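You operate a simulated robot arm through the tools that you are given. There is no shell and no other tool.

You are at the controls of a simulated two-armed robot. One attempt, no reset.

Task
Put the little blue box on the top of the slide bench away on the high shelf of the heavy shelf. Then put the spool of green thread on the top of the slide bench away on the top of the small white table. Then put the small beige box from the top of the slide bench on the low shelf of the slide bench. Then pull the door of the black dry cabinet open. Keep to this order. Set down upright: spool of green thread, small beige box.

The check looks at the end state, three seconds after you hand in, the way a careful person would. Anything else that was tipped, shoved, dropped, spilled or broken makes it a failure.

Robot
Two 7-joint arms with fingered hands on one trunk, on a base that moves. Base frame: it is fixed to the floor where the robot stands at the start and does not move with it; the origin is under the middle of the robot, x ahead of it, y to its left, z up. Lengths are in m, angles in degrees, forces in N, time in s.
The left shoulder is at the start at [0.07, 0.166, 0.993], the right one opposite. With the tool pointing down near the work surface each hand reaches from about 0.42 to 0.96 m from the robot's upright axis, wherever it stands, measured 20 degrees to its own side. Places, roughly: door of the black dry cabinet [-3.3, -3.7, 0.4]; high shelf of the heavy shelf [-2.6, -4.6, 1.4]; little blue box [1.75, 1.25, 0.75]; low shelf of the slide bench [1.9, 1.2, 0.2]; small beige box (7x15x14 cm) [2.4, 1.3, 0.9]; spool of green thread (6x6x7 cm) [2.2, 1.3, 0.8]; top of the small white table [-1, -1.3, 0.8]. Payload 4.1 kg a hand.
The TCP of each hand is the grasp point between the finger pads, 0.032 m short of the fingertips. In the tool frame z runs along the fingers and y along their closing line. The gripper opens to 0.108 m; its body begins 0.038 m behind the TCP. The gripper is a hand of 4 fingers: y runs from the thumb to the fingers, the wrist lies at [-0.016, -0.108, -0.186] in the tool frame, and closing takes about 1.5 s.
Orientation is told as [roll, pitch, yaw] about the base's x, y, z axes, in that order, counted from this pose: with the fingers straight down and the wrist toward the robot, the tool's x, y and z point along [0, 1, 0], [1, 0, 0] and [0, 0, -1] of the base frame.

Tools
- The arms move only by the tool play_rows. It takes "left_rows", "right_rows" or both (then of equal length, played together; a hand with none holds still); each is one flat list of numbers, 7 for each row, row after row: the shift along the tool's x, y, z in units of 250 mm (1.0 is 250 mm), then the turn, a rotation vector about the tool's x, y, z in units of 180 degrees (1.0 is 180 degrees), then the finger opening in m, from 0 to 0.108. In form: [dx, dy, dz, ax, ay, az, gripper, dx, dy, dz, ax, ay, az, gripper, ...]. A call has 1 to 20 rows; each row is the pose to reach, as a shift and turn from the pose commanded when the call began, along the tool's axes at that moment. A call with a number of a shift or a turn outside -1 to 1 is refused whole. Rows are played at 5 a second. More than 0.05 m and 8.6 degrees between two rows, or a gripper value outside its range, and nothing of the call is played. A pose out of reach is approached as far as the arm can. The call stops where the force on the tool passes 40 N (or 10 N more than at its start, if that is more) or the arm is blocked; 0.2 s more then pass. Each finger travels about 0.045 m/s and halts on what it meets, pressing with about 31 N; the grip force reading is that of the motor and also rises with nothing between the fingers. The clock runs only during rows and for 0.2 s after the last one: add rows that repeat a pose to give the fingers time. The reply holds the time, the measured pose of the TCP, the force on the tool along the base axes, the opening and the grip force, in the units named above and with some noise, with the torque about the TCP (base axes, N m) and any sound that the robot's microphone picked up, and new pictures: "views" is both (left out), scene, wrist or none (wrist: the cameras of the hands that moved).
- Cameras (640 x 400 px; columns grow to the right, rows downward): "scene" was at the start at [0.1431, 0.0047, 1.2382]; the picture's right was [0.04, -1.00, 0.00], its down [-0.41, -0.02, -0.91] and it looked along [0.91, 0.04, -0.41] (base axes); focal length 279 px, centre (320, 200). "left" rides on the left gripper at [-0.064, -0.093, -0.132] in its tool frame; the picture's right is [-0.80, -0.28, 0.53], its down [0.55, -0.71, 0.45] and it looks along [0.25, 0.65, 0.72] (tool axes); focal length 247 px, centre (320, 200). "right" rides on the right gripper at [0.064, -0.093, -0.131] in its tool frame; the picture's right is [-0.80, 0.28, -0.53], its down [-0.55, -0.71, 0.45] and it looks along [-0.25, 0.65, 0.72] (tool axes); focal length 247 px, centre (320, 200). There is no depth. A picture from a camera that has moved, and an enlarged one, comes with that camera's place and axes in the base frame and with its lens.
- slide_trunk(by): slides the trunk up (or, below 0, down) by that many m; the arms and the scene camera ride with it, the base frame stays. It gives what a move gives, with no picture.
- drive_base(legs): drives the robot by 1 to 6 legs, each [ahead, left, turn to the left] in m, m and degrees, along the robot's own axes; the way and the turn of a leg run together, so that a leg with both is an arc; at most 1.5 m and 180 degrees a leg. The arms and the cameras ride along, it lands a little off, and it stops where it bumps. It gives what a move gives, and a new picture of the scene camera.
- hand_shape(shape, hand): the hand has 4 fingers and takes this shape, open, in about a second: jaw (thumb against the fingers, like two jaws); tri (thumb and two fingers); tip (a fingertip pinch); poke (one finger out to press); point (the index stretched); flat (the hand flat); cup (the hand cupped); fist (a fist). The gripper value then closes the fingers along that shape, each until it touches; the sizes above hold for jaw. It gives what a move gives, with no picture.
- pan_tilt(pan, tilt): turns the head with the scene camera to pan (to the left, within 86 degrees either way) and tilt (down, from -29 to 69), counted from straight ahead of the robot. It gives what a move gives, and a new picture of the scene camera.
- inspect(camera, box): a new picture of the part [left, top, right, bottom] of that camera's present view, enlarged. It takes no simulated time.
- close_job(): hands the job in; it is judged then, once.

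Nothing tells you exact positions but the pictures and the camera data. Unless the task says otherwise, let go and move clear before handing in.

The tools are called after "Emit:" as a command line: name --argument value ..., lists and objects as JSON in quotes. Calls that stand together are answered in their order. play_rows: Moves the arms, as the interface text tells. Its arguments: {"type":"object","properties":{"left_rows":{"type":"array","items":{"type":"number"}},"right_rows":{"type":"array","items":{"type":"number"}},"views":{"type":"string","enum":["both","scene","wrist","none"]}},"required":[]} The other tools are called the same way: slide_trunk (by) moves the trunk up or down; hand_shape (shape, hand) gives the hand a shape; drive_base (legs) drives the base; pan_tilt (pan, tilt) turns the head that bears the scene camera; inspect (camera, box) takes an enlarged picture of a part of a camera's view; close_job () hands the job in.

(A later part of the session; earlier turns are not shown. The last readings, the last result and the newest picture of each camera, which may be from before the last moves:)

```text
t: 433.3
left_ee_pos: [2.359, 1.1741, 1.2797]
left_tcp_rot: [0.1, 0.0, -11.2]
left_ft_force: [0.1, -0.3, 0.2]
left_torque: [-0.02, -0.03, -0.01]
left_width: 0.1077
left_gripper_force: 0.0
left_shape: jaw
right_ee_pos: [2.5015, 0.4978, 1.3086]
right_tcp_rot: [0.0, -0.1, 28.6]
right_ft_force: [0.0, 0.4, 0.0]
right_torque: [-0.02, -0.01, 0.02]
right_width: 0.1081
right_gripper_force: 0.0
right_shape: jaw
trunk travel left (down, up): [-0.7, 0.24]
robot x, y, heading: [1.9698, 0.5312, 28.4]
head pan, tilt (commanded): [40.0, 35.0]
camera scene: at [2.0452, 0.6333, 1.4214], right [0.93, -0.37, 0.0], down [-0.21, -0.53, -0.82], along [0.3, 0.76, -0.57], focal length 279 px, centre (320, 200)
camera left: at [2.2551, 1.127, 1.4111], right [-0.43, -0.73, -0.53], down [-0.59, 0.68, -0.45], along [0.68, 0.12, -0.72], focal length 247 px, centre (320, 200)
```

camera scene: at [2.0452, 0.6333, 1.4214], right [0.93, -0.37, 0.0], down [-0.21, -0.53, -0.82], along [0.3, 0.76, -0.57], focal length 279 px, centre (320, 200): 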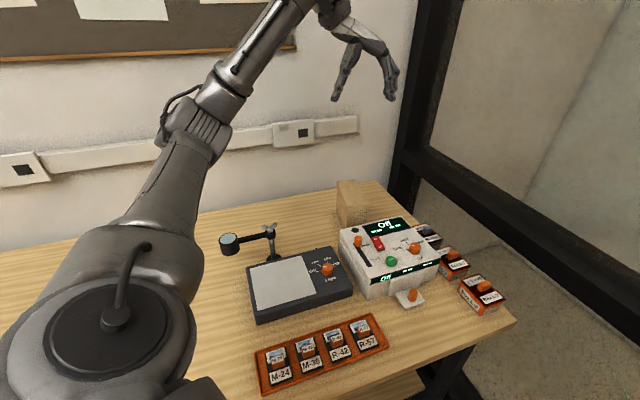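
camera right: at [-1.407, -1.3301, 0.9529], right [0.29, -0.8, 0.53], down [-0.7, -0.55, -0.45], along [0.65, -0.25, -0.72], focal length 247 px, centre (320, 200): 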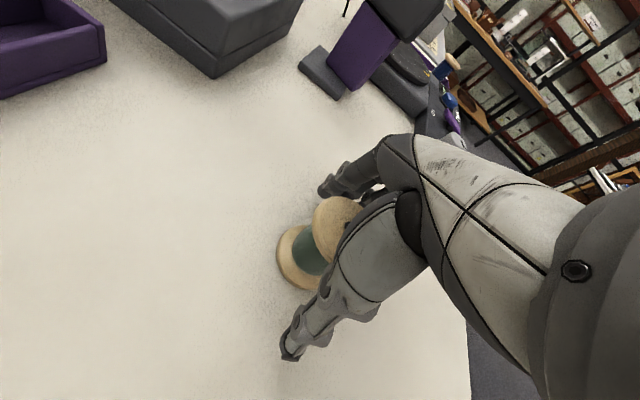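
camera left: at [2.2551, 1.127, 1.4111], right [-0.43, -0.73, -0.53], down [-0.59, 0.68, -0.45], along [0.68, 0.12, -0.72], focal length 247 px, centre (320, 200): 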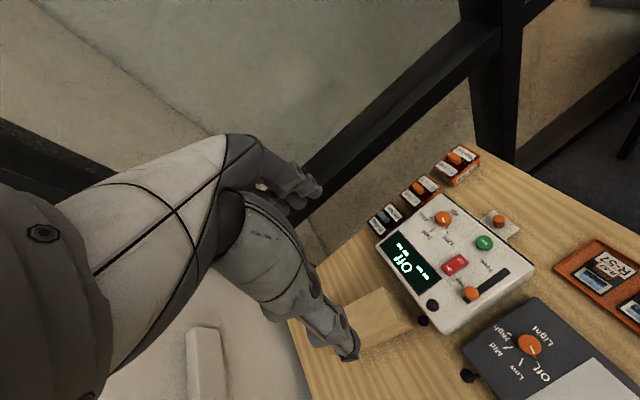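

Reachable. Lowering part-way, then moving over the box.

Emit:
play_rows --left_rows '[0, 0, 0.18, 0, 0, 0, 0.108, 0, 0, 0.36, 0, 0, 0, 0.108, 0, 0, 0.54, 0, 0, 0, 0.108, 0, 0, 0.68, 0, 0, 0, 0.108, 0.14, 0.034, 0.72, 0, 0, 0, 0.108, 0.28, 0.068, 0.76, 0, 0, 0, 0.108, 0.42, 0.102, 0.8, 0, 0, 0, 0.108, 0.511, 0.124, 0.84, 0, 0, 0, 0.108, 0.511, 0.124, 0.84, 0, 0, 0, 0.108]' --views "both"

Emit:
inspect --camera "scene" --box '[270, 120, 430, 220]'

```text
t: 435.3
left_ee_pos: [2.4107, 1.2908, 1.0695]
left_tcp_rot: [-0.1, 0.2, -11.1]
left_ft_force: [0.2, -0.5, 0.8]
left_torque: [-0.02, 0.0, -0.01]
left_width: 0.108
left_gripper_force: 0.1
left_shape: jaw
right_ee_pos: [2.5, 0.4971, 1.3089]
right_tcp_rot: [0.0, 0.0, 28.6]
right_ft_force: [-1.5, -0.6, 0.4]
right_torque: [-0.03, -0.02, 0.0]
right_width: 0.1076
right_gripper_force: 0.0
right_shape: jaw
trunk travel left (down, up): [-0.7, 0.24]
robot x, y, heading: [1.9683, 0.5265, 28.6]
head pan, tilt (commanded): [40.0, 35.0]
camera scene: at [2.0449, 0.6335, 1.4214], right [0.93, -0.37, 0.0], down [-0.21, -0.53, -0.82], along [0.3, 0.76, -0.57], focal length 279 px, centre (320, 200)
camera left: at [2.3083, 1.2448, 1.2006], right [-0.43, -0.73, -0.53], down [-0.59, 0.67, -0.45], along [0.68, 0.12, -0.72], focal length 247 px, centre (320, 200)
```

scene: 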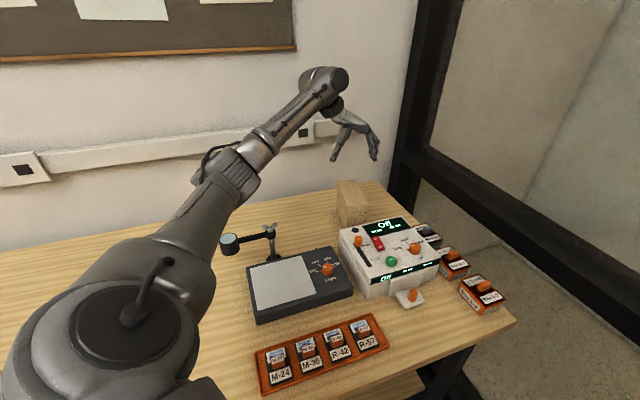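
left: 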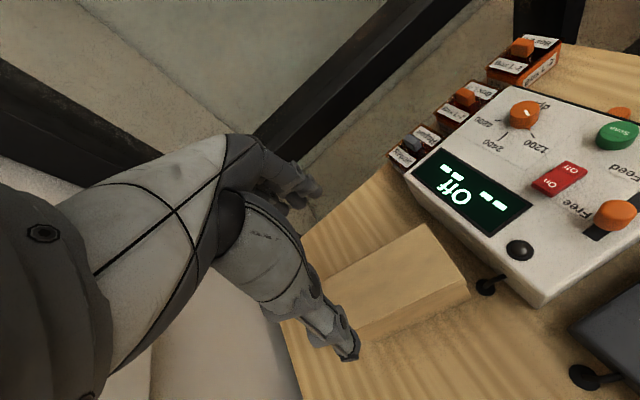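

```text
4.00 times, centred on (350, 170) of scene
camera zoom: at [2.0449, 0.6335, 1.4214], right [0.93, -0.37, 0.0], down [-0.21, -0.53, -0.82], along [0.3, 0.76, -0.57], focal length 1117 px, centre (200, 320)
```

zoom: 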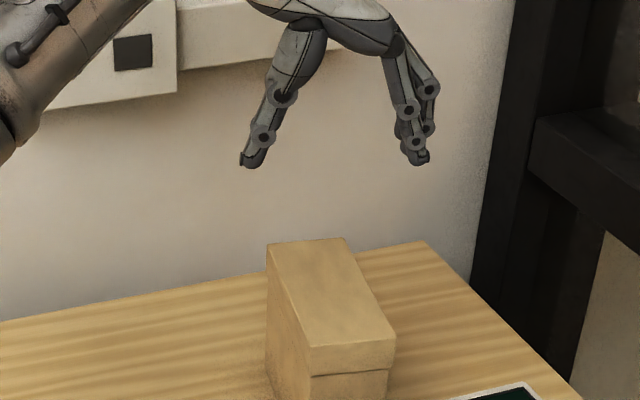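

Emit:
inspect --camera "left" --box '[270, 190, 510, 370]'

```text
2.22 times, centred on (390, 280) of left
camera zoom: at [2.3083, 1.2448, 1.2006], right [-0.43, -0.73, -0.53], down [-0.59, 0.67, -0.45], along [0.68, 0.12, -0.72], focal length 549 px, centre (164, 22)
```

zoom: 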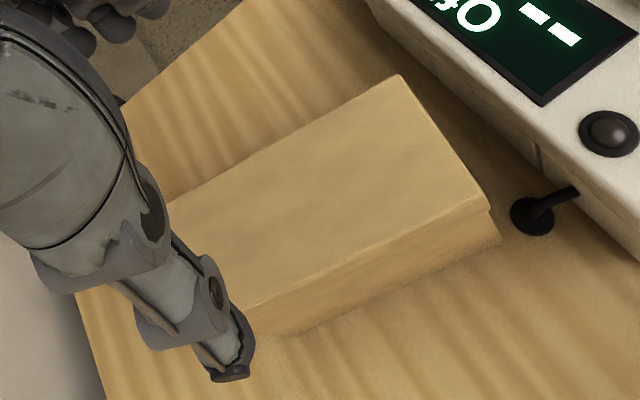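

Aligned within a few millimetres. Lowering around the box in two steps, watching the forearm over the lamp.

Emit:
play_rows --left_rows '[0, 0, 0.12, 0, 0, 0, 0.108, 0, 0, 0.26, 0, 0, 0, 0.108, 0, 0, 0.38, 0, 0, 0, 0.108, 0, 0, 0.38, 0, 0, 0, 0.108]' --views "both"

Emit:
inspect --camera "scene" --box '[160, 100, 440, 275]'

```text
t: 436.3
left_ee_pos: [2.4125, 1.2938, 0.9741]
left_tcp_rot: [-0.1, 0.1, -11.1]
left_ft_force: [0.5, 0.9, 0.1]
left_torque: [0.01, -0.03, 0.0]
left_width: 0.1076
left_gripper_force: 0.0
left_shape: jaw
right_ee_pos: [2.5004, 0.4969, 1.308]
right_tcp_rot: [0.0, 0.0, 28.5]
right_ft_force: [-0.5, 0.1, 0.4]
right_torque: [0.01, 0.0, 0.01]
right_width: 0.1077
right_gripper_force: 0.1
right_shape: jaw
trunk travel left (down, up): [-0.7, 0.24]
robot x, y, heading: [1.9659, 0.5247, 28.4]
head pan, tilt (commanded): [40.0, 35.0]
camera scene: at [2.0453, 0.6335, 1.4214], right [0.93, -0.37, 0.0], down [-0.21, -0.53, -0.82], along [0.3, 0.76, -0.57], focal length 279 px, centre (320, 200)
camera left: at [2.3098, 1.2472, 1.1056], right [-0.43, -0.73, -0.53], down [-0.59, 0.67, -0.45], along [0.68, 0.12, -0.72], focal length 247 px, centre (320, 200)
```

scene: 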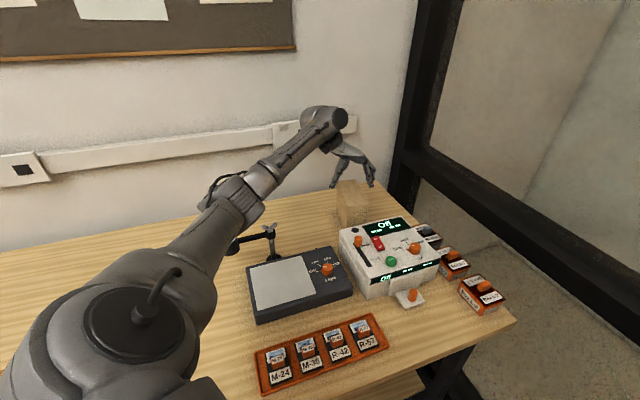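
left: 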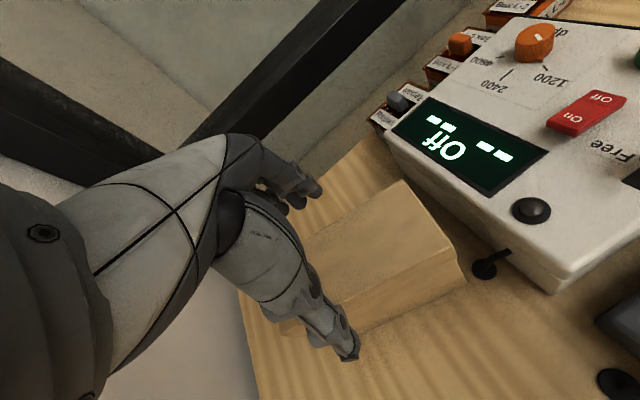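

```text
2.29 times, centred on (300, 188) of scene
camera zoom: at [2.0453, 0.6335, 1.4214], right [0.93, -0.37, 0.0], down [-0.21, -0.53, -0.82], along [0.3, 0.76, -0.57], focal length 638 px, centre (366, 229)
```

zoom: 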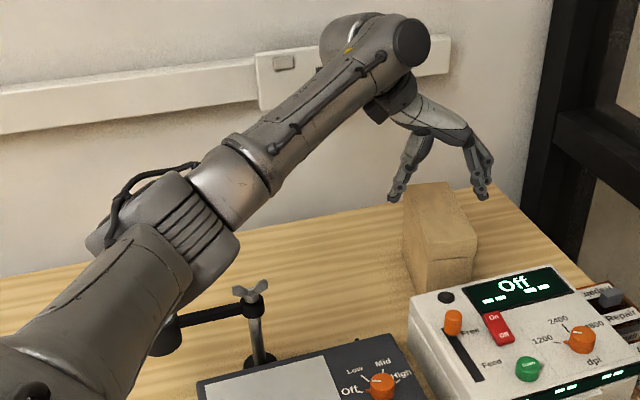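

The elbow sits well above the lamp. Completing the descent.

Emit:
play_rows --left_rows '[0, 0, 0.1, 0, 0, 0, 0.108, 0, 0, 0.2, 0, 0, 0, 0.108, 0, 0, 0.29, 0, 0, 0, 0.108, 0, 0, 0.336, 0, 0, 0, 0.108, 0, 0, 0.336, 0, 0, 0, 0.108]' --views "both"

Emit:
inspect --camera "scene" --box '[160, 100, 440, 275]'

```text
t: 437.5
left_ee_pos: [2.4129, 1.2932, 0.894]
left_tcp_rot: [0.0, -0.1, -11.1]
left_ft_force: [3.8, 2.3, 14.9]
left_torque: [-0.21, -0.02, 0.1]
left_width: 0.1077
left_gripper_force: 0.1
left_shape: jaw
right_ee_pos: [2.5007, 0.4953, 1.3094]
right_tcp_rot: [0.0, -0.1, 28.7]
right_ft_force: [0.1, 0.0, -0.4]
right_torque: [-0.02, -0.01, 0.01]
right_width: 0.1077
right_gripper_force: 0.0
right_shape: jaw
trunk travel left (down, up): [-0.7, 0.24]
robot x, y, heading: [1.968, 0.5267, 28.4]
head pan, tilt (commanded): [40.0, 35.0]
camera scene: at [2.0449, 0.6317, 1.4218], right [0.93, -0.37, 0.0], down [-0.21, -0.53, -0.82], along [0.3, 0.76, -0.57], focal length 279 px, centre (320, 200)
camera left: at [2.3101, 1.2464, 1.0248], right [-0.43, -0.73, -0.53], down [-0.59, 0.68, -0.45], along [0.69, 0.12, -0.72], focal length 247 px, centre (320, 200)
```

scene: 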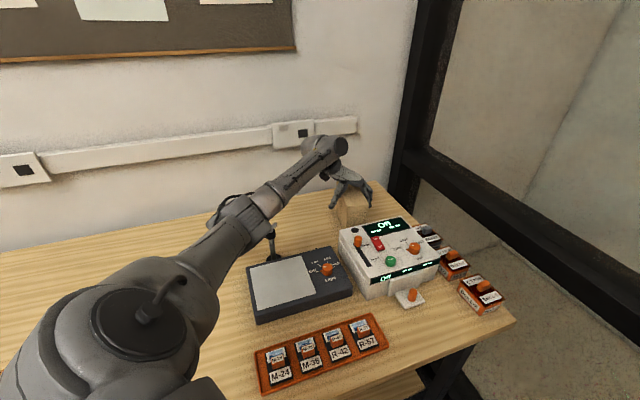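
left: 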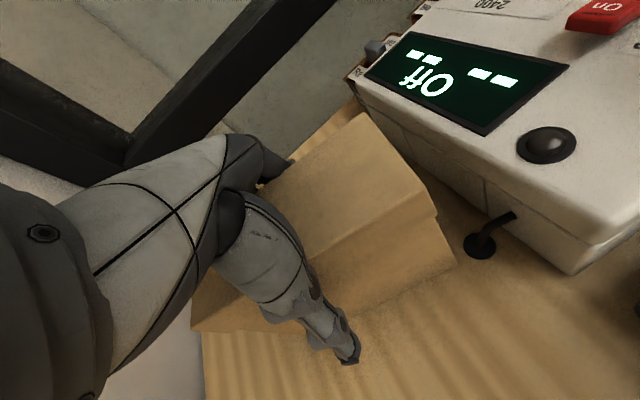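

```text
2.29 times, centred on (300, 188) of scene
camera zoom: at [2.0449, 0.6317, 1.4218], right [0.93, -0.37, 0.0], down [-0.21, -0.53, -0.82], along [0.3, 0.76, -0.57], focal length 638 px, centre (366, 229)
```

zoom: 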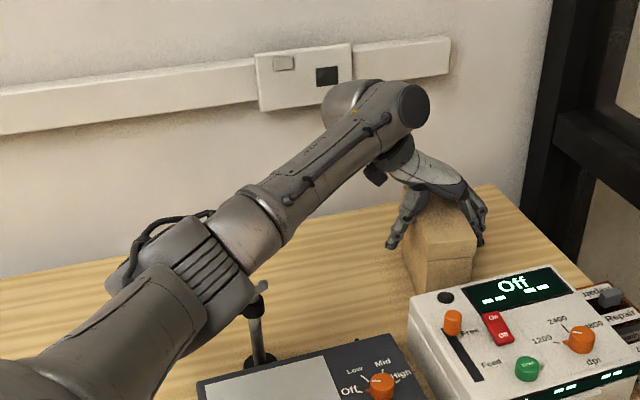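

The palm is just touching the box lid (15 N), so I'll back up 8 mm before closing.

Emit:
play_rows --left_rows '[0, 0, -0.016, 0, 0, 0, 0.108, 0, 0, -0.034, 0, 0, 0, 0.108, 0, 0, -0.034, 0, 0, 0, 0.108]' --views "none"

```text
t: 438.3
left_ee_pos: [2.4136, 1.2946, 0.8993]
left_tcp_rot: [-0.1, 0.2, -11.1]
left_ft_force: [-1.3, 0.5, -0.5]
left_torque: [-0.03, -0.03, -0.02]
left_width: 0.1079
left_gripper_force: 0.1
left_shape: jaw
right_ee_pos: [2.5, 0.4975, 1.308]
right_tcp_rot: [0.1, -0.1, 28.6]
right_ft_force: [-0.3, 0.4, -0.5]
right_torque: [-0.02, -0.02, -0.02]
right_width: 0.1077
right_gripper_force: 0.1
right_shape: jaw
trunk travel left (down, up): [-0.7, 0.24]
robot x, y, heading: [1.9706, 0.5255, 28.5]
head pan, tilt (commanded): [40.0, 35.0]
```

Emit:
play_rows --left_rows '[0, 0, 0, 0, 0, 0, 0.09, 0, 0, 0, 0, 0, 0, 0.075, 0, 0, 0, 0, 0, 0, 0.06, 0, 0, 0, 0, 0, 0, 0.045, 0, 0, 0, 0, 0, 0, 0.035, 0, 0, 0, 0, 0, 0, 0.035, 0, 0, 0, 0, 0, 0, 0.035, 0, 0, 0, 0, 0, 0, 0.035, 0, 0, 0, 0, 0, 0, 0.035]' --views "both"

Emit:
inspect --camera "scene" --box '[270, 120, 430, 220]'

```text
t: 440.3
left_ee_pos: [2.4135, 1.2934, 0.9]
left_tcp_rot: [0.0, 0.2, -11.2]
left_ft_force: [2.0, -0.2, 1.4]
left_torque: [0.12, -0.3, -0.07]
left_width: 0.0583
left_gripper_force: 30.6
left_shape: jaw
right_ee_pos: [2.5021, 0.4967, 1.3082]
right_tcp_rot: [0.0, 0.0, 28.6]
right_ft_force: [0.8, 0.1, 0.3]
right_torque: [-0.02, -0.01, -0.03]
right_width: 0.1076
right_gripper_force: 0.1
right_shape: jaw
trunk travel left (down, up): [-0.7, 0.24]
robot x, y, heading: [1.9685, 0.5291, 28.5]
head pan, tilt (commanded): [40.0, 35.0]
camera scene: at [2.0458, 0.6334, 1.4214], right [0.93, -0.37, 0.0], down [-0.21, -0.53, -0.82], along [0.3, 0.76, -0.57], focal length 279 px, centre (320, 200)
camera left: at [2.311, 1.2473, 1.0308], right [-0.43, -0.73, -0.53], down [-0.59, 0.67, -0.45], along [0.68, 0.12, -0.72], focal length 247 px, centre (320, 200)
```

scene: 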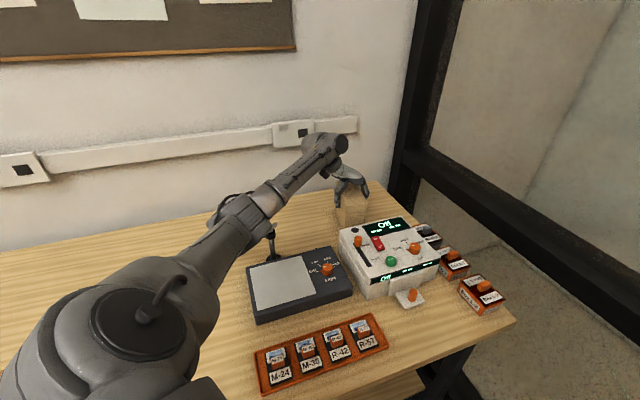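
left: 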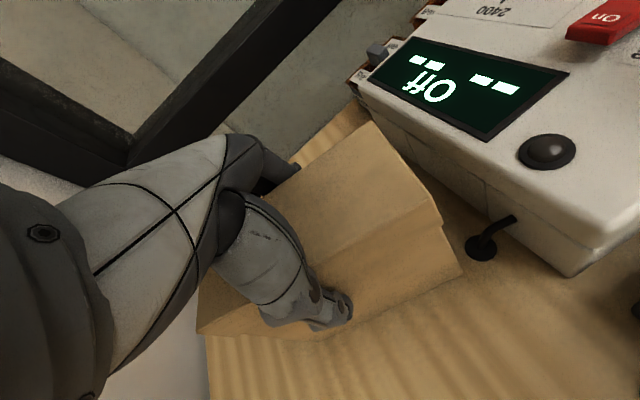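

```text
4.00 times, centred on (350, 170) of scene
camera zoom: at [2.0458, 0.6334, 1.4214], right [0.93, -0.37, 0.0], down [-0.21, -0.53, -0.82], along [0.3, 0.76, -0.57], focal length 1117 px, centre (200, 320)
```

zoom: 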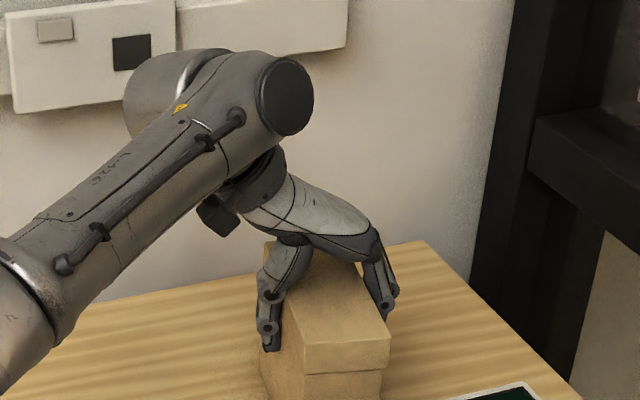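

Gripped (58 mm, 31 N) just under the lid. Lifting gently to test the hold.

Emit:
play_rows --left_rows '[0, 0, -0.02, 0, 0, 0, 0.03, 0, 0, -0.05, 0, 0, 0, 0.03, 0, 0, -0.09, 0, 0, 0, 0.03, 0, 0, -0.13, 0, 0, 0, 0.03, 0, 0, -0.13, 0, 0, 0, 0.03]' --views "both"

Emit:
inspect --camera "scene" --box '[270, 120, 430, 220]'

```text
t: 441.5
left_ee_pos: [2.4127, 1.2928, 0.9313]
left_tcp_rot: [-0.1, 0.1, -11.0]
left_ft_force: [0.5, 0.3, -3.6]
left_torque: [0.02, -0.01, -0.01]
left_width: 0.0579
left_gripper_force: 31.2
left_shape: jaw
right_ee_pos: [2.5012, 0.4985, 1.307]
right_tcp_rot: [0.1, 0.0, 28.6]
right_ft_force: [0.3, -0.3, 0.9]
right_torque: [0.0, -0.01, -0.01]
right_width: 0.108
right_gripper_force: 0.1
right_shape: jaw
trunk travel left (down, up): [-0.7, 0.24]
robot x, y, heading: [1.9666, 0.5265, 28.7]
head pan, tilt (commanded): [40.0, 35.0]
camera scene: at [2.046, 0.6341, 1.4213], right [0.93, -0.37, 0.0], down [-0.21, -0.53, -0.82], along [0.3, 0.76, -0.57], focal length 279 px, centre (320, 200)
camera left: at [2.3098, 1.2466, 1.0627], right [-0.43, -0.73, -0.53], down [-0.59, 0.67, -0.45], along [0.68, 0.12, -0.72], focal length 247 px, centre (320, 200)
```

scene: 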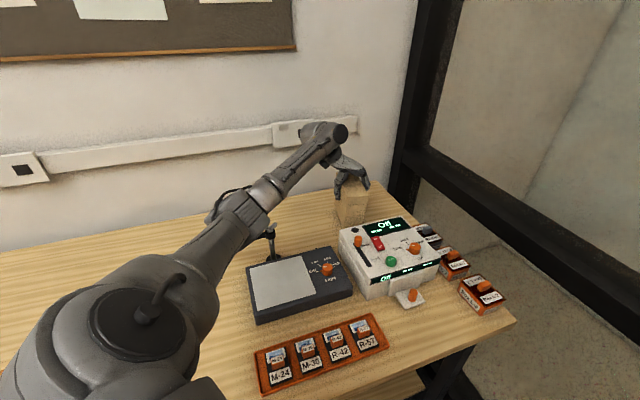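
left: 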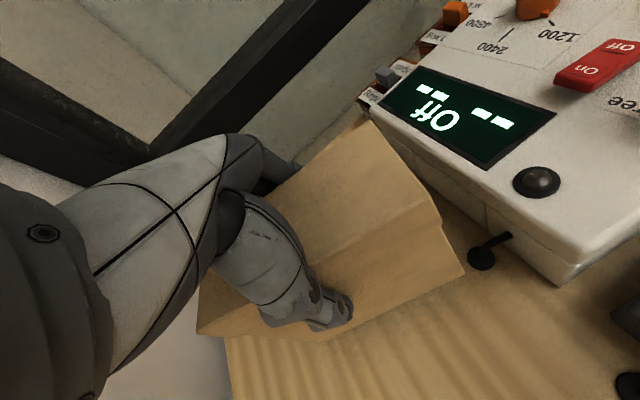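

```text
4.00 times, centred on (350, 170) of scene
camera zoom: at [2.046, 0.6341, 1.4213], right [0.93, -0.37, 0.0], down [-0.21, -0.53, -0.82], along [0.3, 0.76, -0.57], focal length 1117 px, centre (200, 320)
```

zoom: 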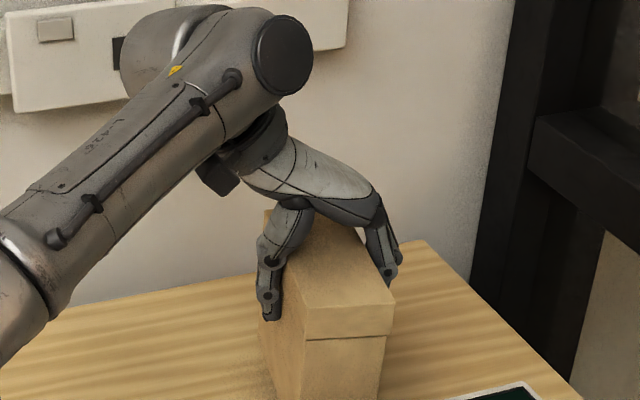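

The hold is good (about 0.35 kg, box level). Raising it above the machine and retracting.

Emit:
play_rows --left_rows '[0, 0, -0.15, 0, 0, 0, 0.03, 0, 0, -0.3, 0, 0, 0, 0.03, 0, 0, -0.45, 0, 0, 0, 0.03, 0, 0, -0.6, 0, 0, 0, 0.03, -0.12, -0.03, -0.66, 0, 0, 0, 0.03, -0.25, -0.06, -0.72, 0, 0, 0, 0.03, -0.38, -0.09, -0.78, 0, 0, 0, 0.03, -0.511, -0.124, -0.84, 0, 0, 0, 0.03, -0.511, -0.124, -0.84, 0, 0, 0, 0.03]' --views "both"

```text
t: 443.5
left_ee_pos: [2.3604, 1.1775, 1.1446]
left_tcp_rot: [-0.1, 0.2, -11.1]
left_ft_force: [0.7, 0.5, -2.6]
left_torque: [-0.03, -0.04, 0.01]
left_width: 0.058
left_gripper_force: 31.2
left_shape: jaw
right_ee_pos: [2.5014, 0.4974, 1.3073]
right_tcp_rot: [0.0, 0.2, 28.5]
right_ft_force: [0.7, 0.1, 0.3]
right_torque: [-0.01, -0.02, 0.0]
right_width: 0.108
right_gripper_force: 0.0
right_shape: jaw
trunk travel left (down, up): [-0.7, 0.24]
robot x, y, heading: [1.9678, 0.5273, 28.5]
head pan, tilt (commanded): [40.0, 35.0]
camera scene: at [2.0465, 0.6346, 1.4212], right [0.93, -0.37, 0.0], down [-0.21, -0.53, -0.82], along [0.3, 0.76, -0.57], focal length 279 px, centre (320, 200)
camera left: at [2.2579, 1.13, 1.275], right [-0.43, -0.73, -0.53], down [-0.59, 0.67, -0.45], along [0.68, 0.12, -0.72], focal length 247 px, centre (320, 200)
```

scene: 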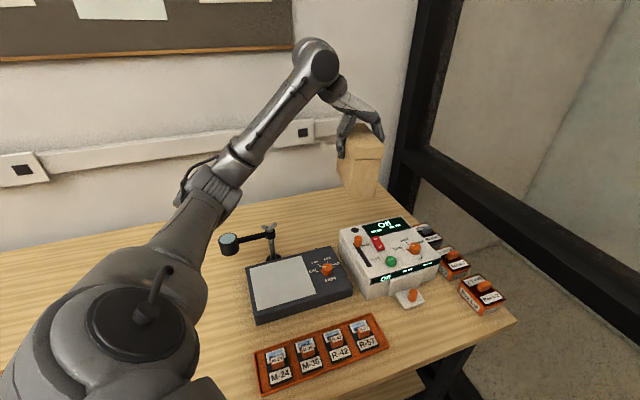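
left: 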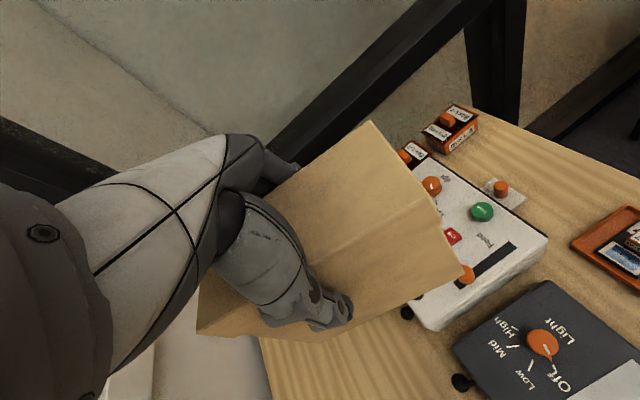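

Emit:
play_rows --left_rows '[-0.084, -0.022, 0, 0, 0, -0.0245, 0.03, -0.168, -0.043, 0, 0, 0, -0.049, 0.03, -0.251, -0.065, 0, 0, 0, -0.0735, 0.03, -0.335, -0.086, 0, 0, 0, -0.098, 0.03, -0.419, -0.108, 0, 0, 0, -0.1225, 0.03, -0.503, -0.129, 0, 0, 0, -0.147, 0.03, -0.586, -0.151, 0, 0, 0, -0.1715, 0.03, -0.67, -0.172, 0, 0, 0, -0.196, 0.03, -0.754, -0.194, 0, 0, 0, -0.22, 0.03, -0.754, -0.194, 0, 0, 0, -0.22, 0.03]' --views "both"

```text
t: 445.7
left_ee_pos: [2.2841, 1.01, 1.1465]
left_tcp_rot: [0.0, 0.2, 28.6]
left_ft_force: [-0.1, 0.5, -3.2]
left_torque: [0.0, -0.04, -0.01]
left_width: 0.0576
left_gripper_force: 30.6
left_shape: jaw
left hand out of reach, approached as far as the arm can: row 9, 10
right_ee_pos: [2.4987, 0.4978, 1.3086]
right_tcp_rot: [-0.1, 0.1, 28.6]
right_ft_force: [-1.0, 0.1, 1.0]
right_torque: [-0.01, -0.03, 0.02]
right_width: 0.1081
right_gripper_force: 0.0
right_shape: jaw
trunk travel left (down, up): [-0.7, 0.24]
robot x, y, heading: [1.9722, 0.5247, 28.7]
head pan, tilt (commanded): [40.0, 35.0]
camera scene: at [2.0441, 0.634, 1.4214], right [0.93, -0.37, 0.0], down [-0.21, -0.53, -0.82], along [0.3, 0.76, -0.57], focal length 279 px, centre (320, 200)
camera left: at [2.234, 0.9076, 1.2781], right [0.13, -0.84, -0.53], down [-0.88, 0.14, -0.45], along [0.45, 0.53, -0.72], focal length 247 px, centre (320, 200)
```

scene: 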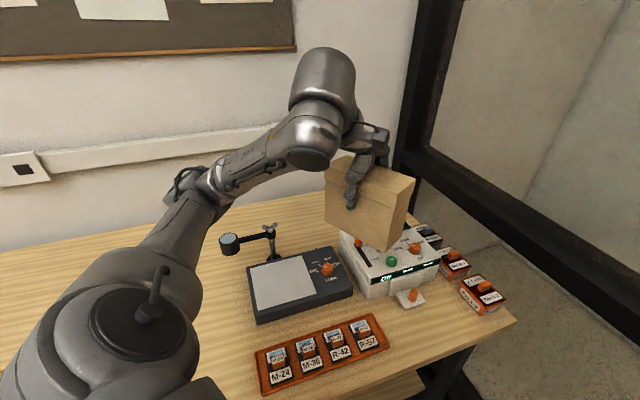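
left: 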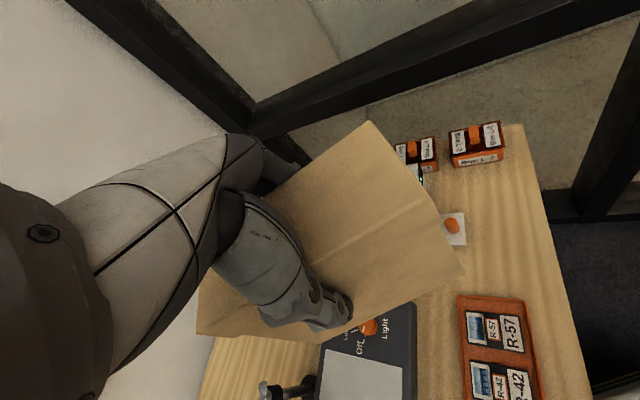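

Box is well clear. Backing away from the bench (away from the stand) and turning to face it squarely, to look at the low shelf.

Emit:
drive_base --legs '[[-0.48, -0.42, 0], [0, 0, 61]]'

Emit:
pan_tilt --pan 0 --tilt 42

```text
t: 451.8
left_ee_pos: [1.4976, 0.4537, 1.1464]
left_tcp_rot: [0.1, 0.2, 88.6]
left_ft_force: [0.4, -0.2, -2.8]
left_torque: [0.05, 0.0, 0.03]
left_width: 0.0573
left_gripper_force: 30.6
left_shape: jaw
right_ee_pos: [2.049, 0.3848, 1.3076]
right_tcp_rot: [0.0, -0.1, 88.7]
right_ft_force: [0.9, 0.5, 0.6]
right_torque: [0.01, -0.01, -0.02]
right_width: 0.1078
right_gripper_force: 0.1
right_shape: jaw
trunk travel left (down, up): [-0.7, 0.24]
robot x, y, heading: [1.7556, -0.0625, 88.8]
head pan, tilt (commanded): [40.0, 35.0]
camera scene: at [1.7045, 0.0574, 1.4213], right [0.78, 0.62, 0.0], down [0.36, -0.45, -0.82], along [-0.51, 0.64, -0.57], focal length 279 px, centre (320, 200)
```

scene: 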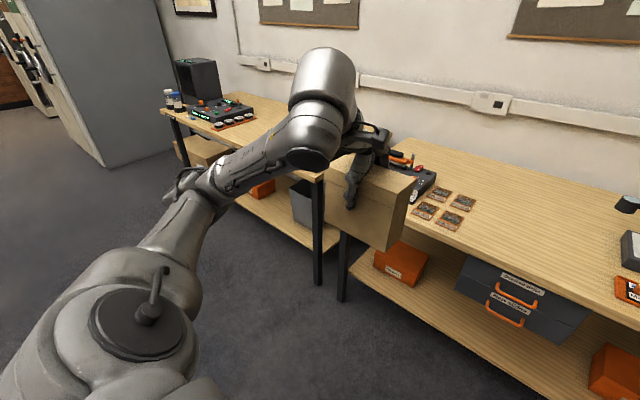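

```text
t: 452.9
left_ee_pos: [1.4972, 0.452, 1.1466]
left_tcp_rot: [-0.1, 0.4, 88.6]
left_ft_force: [0.3, 0.0, -3.0]
left_torque: [0.01, 0.01, 0.02]
left_width: 0.0574
left_gripper_force: 30.6
left_shape: jaw
right_ee_pos: [2.049, 0.3856, 1.3077]
right_tcp_rot: [0.0, 0.0, 88.7]
right_ft_force: [1.3, 0.3, 1.0]
right_torque: [0.04, 0.01, 0.0]
right_width: 0.1076
right_gripper_force: 0.1
right_shape: jaw
trunk travel left (down, up): [-0.7, 0.24]
robot x, y, heading: [1.7592, -0.0623, 88.5]
head pan, tilt (commanded): [0.0, 42.0]
camera scene: at [1.7614, 0.0721, 1.4108], right [1.0, -0.02, 0.0], down [-0.02, -0.67, -0.74], along [0.02, 0.74, -0.67], focal length 279 px, centre (320, 200)
```

scene: 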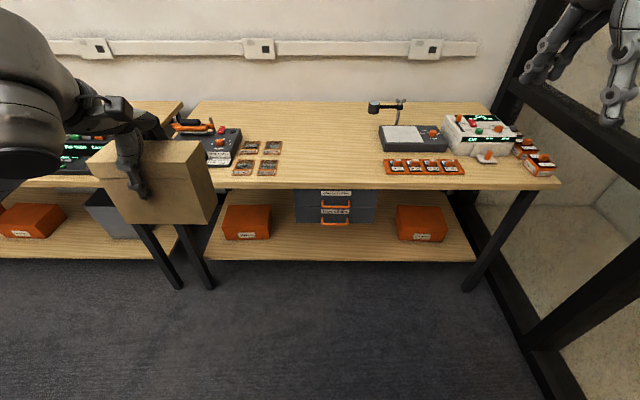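

I have a clear view of the low shelf. I'll measure it with views at two trunk heights.

Emit:
inspect --camera "scene" --box '[180, 170, 500, 330]'

Emit:
slide_trunk --by -0.4

Emit:
pan_tilt --pan 0 --tilt 25

Emit:
inspect --camera "scene" --box '[180, 170, 500, 330]'

```text
2.00 times, centred on (340, 250) of scene
camera zoom: at [1.7614, 0.0721, 1.4108], right [1.0, -0.02, 0.0], down [-0.02, -0.67, -0.74], along [0.02, 0.74, -0.67], focal length 558 px, centre (280, 100)
```

zoom: 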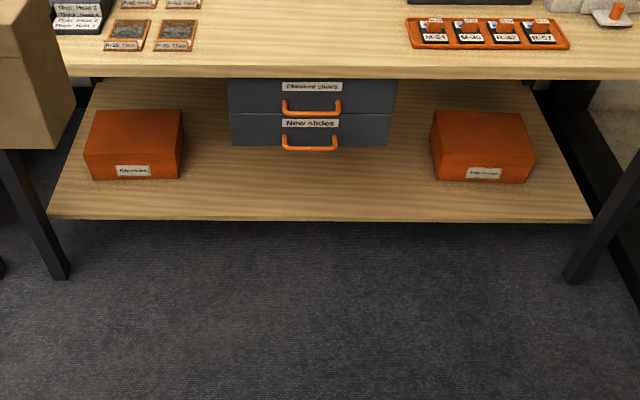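

```text
t: 456.7
left_ee_pos: [1.4972, 0.4523, 0.7471]
left_tcp_rot: [0.0, 0.2, 88.6]
left_ft_force: [-0.7, -0.3, -3.3]
left_torque: [0.02, 0.0, 0.0]
left_width: 0.0574
left_gripper_force: 31.2
left_shape: jaw
right_ee_pos: [2.0483, 0.3839, 0.9085]
right_tcp_rot: [0.1, 0.0, 88.7]
right_ft_force: [-0.9, 0.4, -0.7]
right_torque: [0.02, -0.02, -0.03]
right_width: 0.108
right_gripper_force: 0.0
right_shape: jaw
trunk travel left (down, up): [-0.3, 0.64]
robot x, y, heading: [1.7596, -0.0651, 88.5]
head pan, tilt (commanded): [0.0, 42.0]
```

```text
t: 457.5
left_ee_pos: [1.4977, 0.4533, 0.7457]
left_tcp_rot: [0.0, 0.2, 88.6]
left_ft_force: [0.4, -0.8, -2.9]
left_torque: [0.02, 0.0, 0.0]
left_width: 0.0575
left_gripper_force: 31.0
left_shape: jaw
right_ee_pos: [2.0485, 0.3844, 0.9085]
right_tcp_rot: [0.1, 0.0, 88.8]
right_ft_force: [-0.2, -0.5, -0.5]
right_torque: [-0.01, 0.02, 0.0]
right_width: 0.1076
right_gripper_force: 0.0
right_shape: jaw
trunk travel left (down, up): [-0.3, 0.64]
robot x, y, heading: [1.7581, -0.0623, 88.6]
head pan, tilt (commanded): [0.0, 25.0]
camera scene: at [1.7617, 0.0805, 1.037], right [1.0, -0.02, 0.0], down [-0.01, -0.42, -0.91], along [0.02, 0.91, -0.42], focal length 279 px, centre (320, 200)
```

scene: 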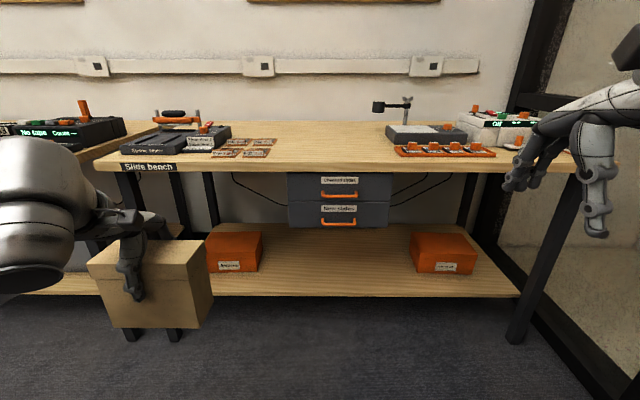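

```text
2.00 times, centred on (340, 250) of scene
camera zoom: at [1.7617, 0.0805, 1.037], right [1.0, -0.02, 0.0], down [-0.01, -0.42, -0.91], along [0.02, 0.91, -0.42], focal length 558 px, centre (280, 100)
```

zoom: 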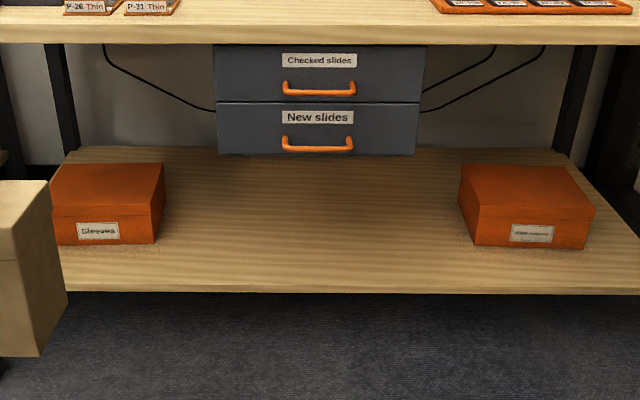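

Low shelf z≈0.20, front edge y≈0.95; drawers hang at x 1.68–2.0 down to z≈0.58. I'll place the box left of the drawers around (1.60, 1.03). Before lowering further I must check my right elbow against the wooden stand.

Emit:
pan_tilt --pan -65 --tilt 40

```text
t: 458.9
left_ee_pos: [1.4969, 0.4523, 0.7468]
left_tcp_rot: [0.0, 0.1, 88.6]
left_ft_force: [0.1, 0.3, -3.2]
left_torque: [0.01, 0.03, 0.0]
left_width: 0.0574
left_gripper_force: 30.6
left_shape: jaw
right_ee_pos: [2.0491, 0.3838, 0.9086]
right_tcp_rot: [0.0, 0.0, 88.6]
right_ft_force: [-0.5, 0.4, 0.6]
right_torque: [-0.01, 0.03, -0.02]
right_width: 0.108
right_gripper_force: 0.1
right_shape: jaw
trunk travel left (down, up): [-0.3, 0.64]
robot x, y, heading: [1.7552, -0.0642, 88.6]
head pan, tilt (commanded): [-65.0, 40.0]
camera scene: at [1.8373, 0.0225, 1.0138], right [0.4, -0.92, 0.0], down [-0.59, -0.26, -0.77], along [0.7, 0.31, -0.64], focal length 279 px, centre (320, 200)
```

scene: 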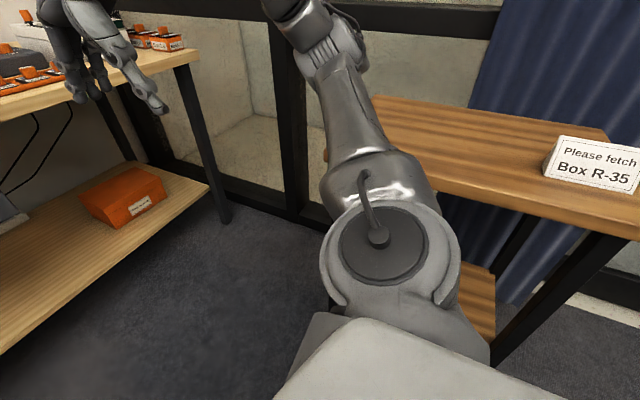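

My right elbow would come close to the stand if I lowered here. I'll move west to (1.50,-0.20), turn to heading 62°, and work from there.

Emit:
drive_base --legs '[[-0.14, 0.255, 0], [0, 0, -26.5]]'

Emit:
slide_trunk --by -0.3

Emit:
pan_tilt --pan 20 --tilt 25

```text
t: 462.2
left_ee_pos: [1.5022, 0.3766, 0.7463]
left_tcp_rot: [-0.1, 0.2, 62.0]
left_ft_force: [0.2, 0.1, -1.5]
left_torque: [0.03, 0.01, -0.02]
left_width: 0.0572
left_gripper_force: 31.1
left_shape: jaw
right_ee_pos: [1.9634, 0.0685, 0.9083]
right_tcp_rot: [0.0, 0.0, 62.2]
right_ft_force: [-0.1, 0.8, -0.1]
right_torque: [-0.06, 0.0, 0.0]
right_width: 0.1078
right_gripper_force: 0.1
right_shape: jaw
trunk travel left (down, up): [-0.3, 0.64]
robot x, y, heading: [1.504, -0.2036, 62.0]
head pan, tilt (commanded): [-65.0, 40.0]
camera scene: at [1.6124, -0.1597, 1.0138], right [-0.05, -1.0, 0.0], down [-0.64, 0.03, -0.77], along [0.76, -0.04, -0.64], focal length 279 px, centre (320, 200)
```

scene: 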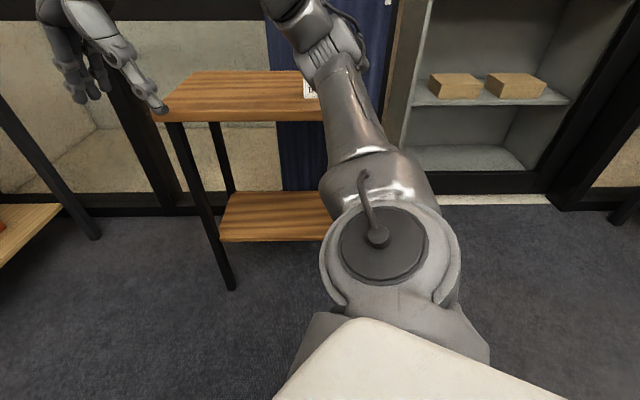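

```text
t: 465.2
left_ee_pos: [1.5012, 0.3766, 0.445]
left_tcp_rot: [0.0, 0.2, 62.1]
left_ft_force: [0.1, -1.7, -2.1]
left_torque: [0.0, -0.01, 0.0]
left_width: 0.0575
left_gripper_force: 30.7
left_shape: jaw
right_ee_pos: [1.9639, 0.0689, 0.6068]
right_tcp_rot: [0.0, 0.0, 62.0]
right_ft_force: [0.7, 0.0, 0.5]
right_torque: [0.03, -0.02, 0.0]
right_width: 0.1075
right_gripper_force: 0.0
right_shape: jaw
trunk travel left (down, up): [0.0, 0.94]
robot x, y, heading: [1.5075, -0.2032, 62.0]
head pan, tilt (commanded): [-65.0, 40.0]
```

```text
t: 466.8
left_ee_pos: [1.5017, 0.3772, 0.4465]
left_tcp_rot: [0.0, 0.2, 62.0]
left_ft_force: [-0.1, -0.1, -2.2]
left_torque: [-0.02, -0.04, 0.0]
left_width: 0.0572
left_gripper_force: 31.0
left_shape: jaw
right_ee_pos: [1.9637, 0.0695, 0.6088]
right_tcp_rot: [0.0, 0.0, 62.2]
right_ft_force: [-0.3, -0.4, 0.2]
right_torque: [-0.02, 0.0, 0.0]
right_width: 0.1079
right_gripper_force: 0.1
right_shape: jaw
trunk travel left (down, up): [0.0, 0.94]
robot x, y, heading: [1.5034, -0.2049, 61.9]
head pan, tilt (commanded): [20.0, 25.0]
camera scene: at [1.5402, -0.064, 0.737], right [0.99, -0.14, 0.0], down [-0.06, -0.42, -0.91], along [0.13, 0.9, -0.42], focal length 279 px, centre (320, 200)
```

scene: 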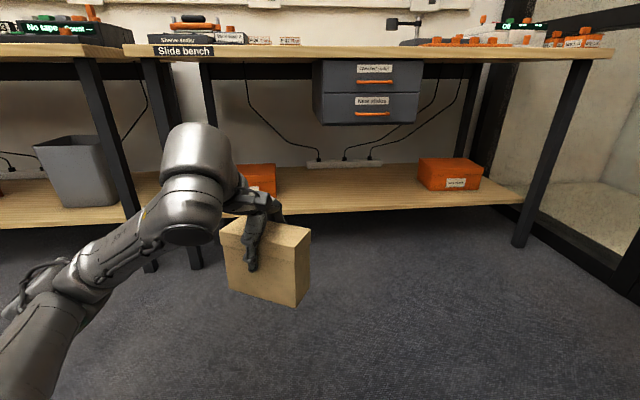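

Clear view. Now extending the left arm forward (still outside the bench) and lowering the box to just above shelf level.

Emit:
play_rows --left_rows '[0, 0.17, 0, 0, 0, 0, 0.03, 0, 0.34, 0, 0, 0, 0, 0.03, 0.02, 0.51, 0, 0, 0, 0, 0.03, 0.04, 0.68, 0, 0, 0, 0, 0.03, 0.06, 0.84, 0, 0, 0, 0, 0.03, 0.08, 1.0, 0, 0, 0, 0, 0.03]' --views "none"

Emit:
play_rows --left_rows '[0.02, 0.12, 0.08, 0, 0, 0, 0.03, 0.03, 0.24, 0.16, 0, 0, 0, 0.03, 0.03, 0.24, 0.28, 0, 0, 0, 0.03, 0.03, 0.24, 0.38, 0, 0, 0, 0.03, 0.03, 0.24, 0.38, 0, 0, 0, 0.03]' --views "both"

```text
t: 468.2
left_ee_pos: [1.6006, 0.6074, 0.4424]
left_tcp_rot: [0.1, 0.2, 62.1]
left_ft_force: [-0.1, 0.2, -2.6]
left_torque: [0.0, -0.03, 0.0]
left_width: 0.0569
left_gripper_force: 30.3
left_shape: jaw
right_ee_pos: [1.9637, 0.0686, 0.6078]
right_tcp_rot: [-0.1, 0.0, 62.1]
right_ft_force: [0.2, 0.3, 0.0]
right_torque: [0.0, 0.03, 0.02]
right_width: 0.1077
right_gripper_force: 0.0
right_shape: jaw
trunk travel left (down, up): [0.0, 0.94]
robot x, y, heading: [1.5068, -0.2009, 62.1]
head pan, tilt (commanded): [20.0, 25.0]
```

```text
t: 469.4
left_ee_pos: [1.6216, 0.662, 0.3481]
left_tcp_rot: [-0.1, 0.1, 61.9]
left_ft_force: [-0.9, 0.1, -2.9]
left_torque: [-0.01, -0.02, -0.03]
left_width: 0.057
left_gripper_force: 30.7
left_shape: jaw
right_ee_pos: [1.9631, 0.0685, 0.6088]
right_tcp_rot: [0.1, 0.0, 62.0]
right_ft_force: [-0.4, 0.1, 0.0]
right_torque: [-0.02, -0.01, -0.01]
right_width: 0.1079
right_gripper_force: 0.1
right_shape: jaw
trunk travel left (down, up): [0.0, 0.94]
robot x, y, heading: [1.5045, -0.2007, 61.8]
head pan, tilt (commanded): [20.0, 25.0]
camera scene: at [1.5402, -0.0638, 0.737], right [0.99, -0.14, 0.0], down [-0.06, -0.42, -0.91], along [0.13, 0.9, -0.42], focal length 279 px, centre (320, 200)
camera left: at [1.6356, 0.5487, 0.4819], right [0.57, -0.63, -0.53], down [-0.82, -0.37, -0.45], along [0.08, 0.69, -0.72], focal length 247 px, centre (320, 200)
```

scene: 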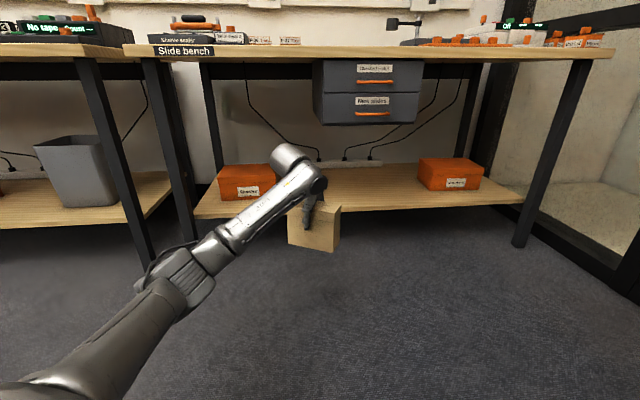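
left: 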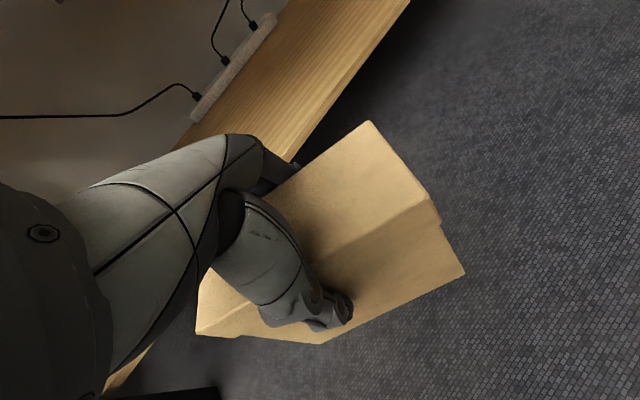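

Box is at shelf approach height (bottom z≈0.25). Driving in under the bench top in two steps, checking in between.

Emit:
drive_base --legs '[[0.174, 0.099, 0]]'

Emit:
inspect --camera "left" --box '[0, 0, 640, 400]'

```text
t: 471.0
left_ee_pos: [1.6195, 0.858, 0.3508]
left_tcp_rot: [0.0, 0.3, 61.8]
left_ft_force: [-0.1, 0.0, -3.3]
left_torque: [-0.01, 0.0, -0.02]
left_width: 0.0569
left_gripper_force: 30.9
left_shape: jaw
right_ee_pos: [1.9596, 0.2644, 0.607]
right_tcp_rot: [0.0, 0.0, 61.9]
right_ft_force: [0.6, -0.1, 0.3]
right_torque: [-0.02, -0.01, 0.03]
right_width: 0.1079
right_gripper_force: 0.1
right_shape: jaw
trunk travel left (down, up): [0.0, 0.94]
robot x, y, heading: [1.4971, -0.007, 61.9]
head pan, tilt (commanded): [20.0, 25.0]
camera scene: at [1.5352, 0.1337, 0.737], right [0.99, -0.14, 0.0], down [-0.06, -0.42, -0.91], along [0.13, 0.9, -0.42], focal length 279 px, centre (320, 200)
```

scene: 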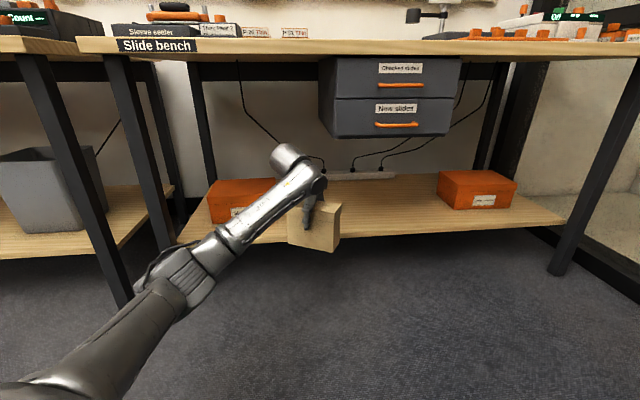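

```text
1.00 times, centred on (320, 200) of left (not enlarged: the box is as wide or as high as the picture)
camera zoom: at [1.6333, 0.7459, 0.4822], right [0.57, -0.63, -0.53], down [-0.82, -0.36, -0.44], along [0.09, 0.69, -0.72], focal length 247 px, centre (320, 200)
```

zoom: 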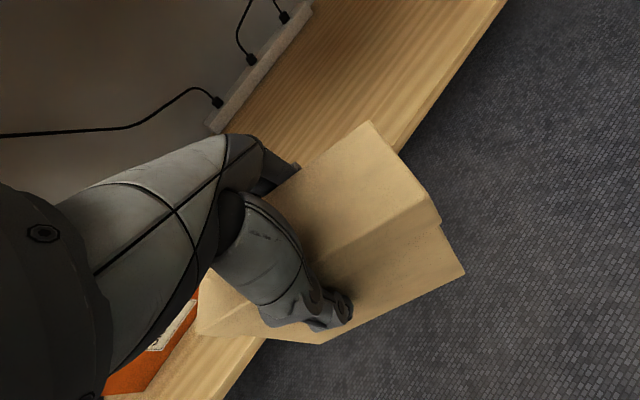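

Emit:
inspect --camera "left" --box '[80, 240, 320, 400]'

Emit:
inspect --camera "scene" --box '[190, 130, 350, 260]'

```text
2.50 times, centred on (200, 320) of left
camera zoom: at [1.6333, 0.7459, 0.4822], right [0.57, -0.63, -0.53], down [-0.82, -0.36, -0.44], along [0.09, 0.69, -0.72], focal length 617 px, centre (620, -100)
```

zoom: 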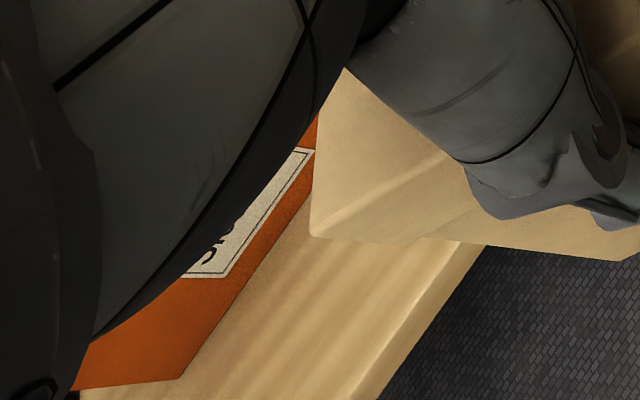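

```text
3.08 times, centred on (270, 195) of scene
camera zoom: at [1.5352, 0.1337, 0.737], right [0.99, -0.14, 0.0], down [-0.06, -0.42, -0.91], along [0.13, 0.9, -0.42], focal length 859 px, centre (474, 215)
```

zoom: 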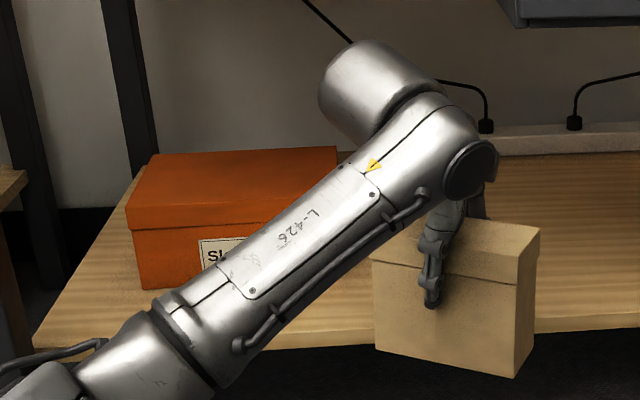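

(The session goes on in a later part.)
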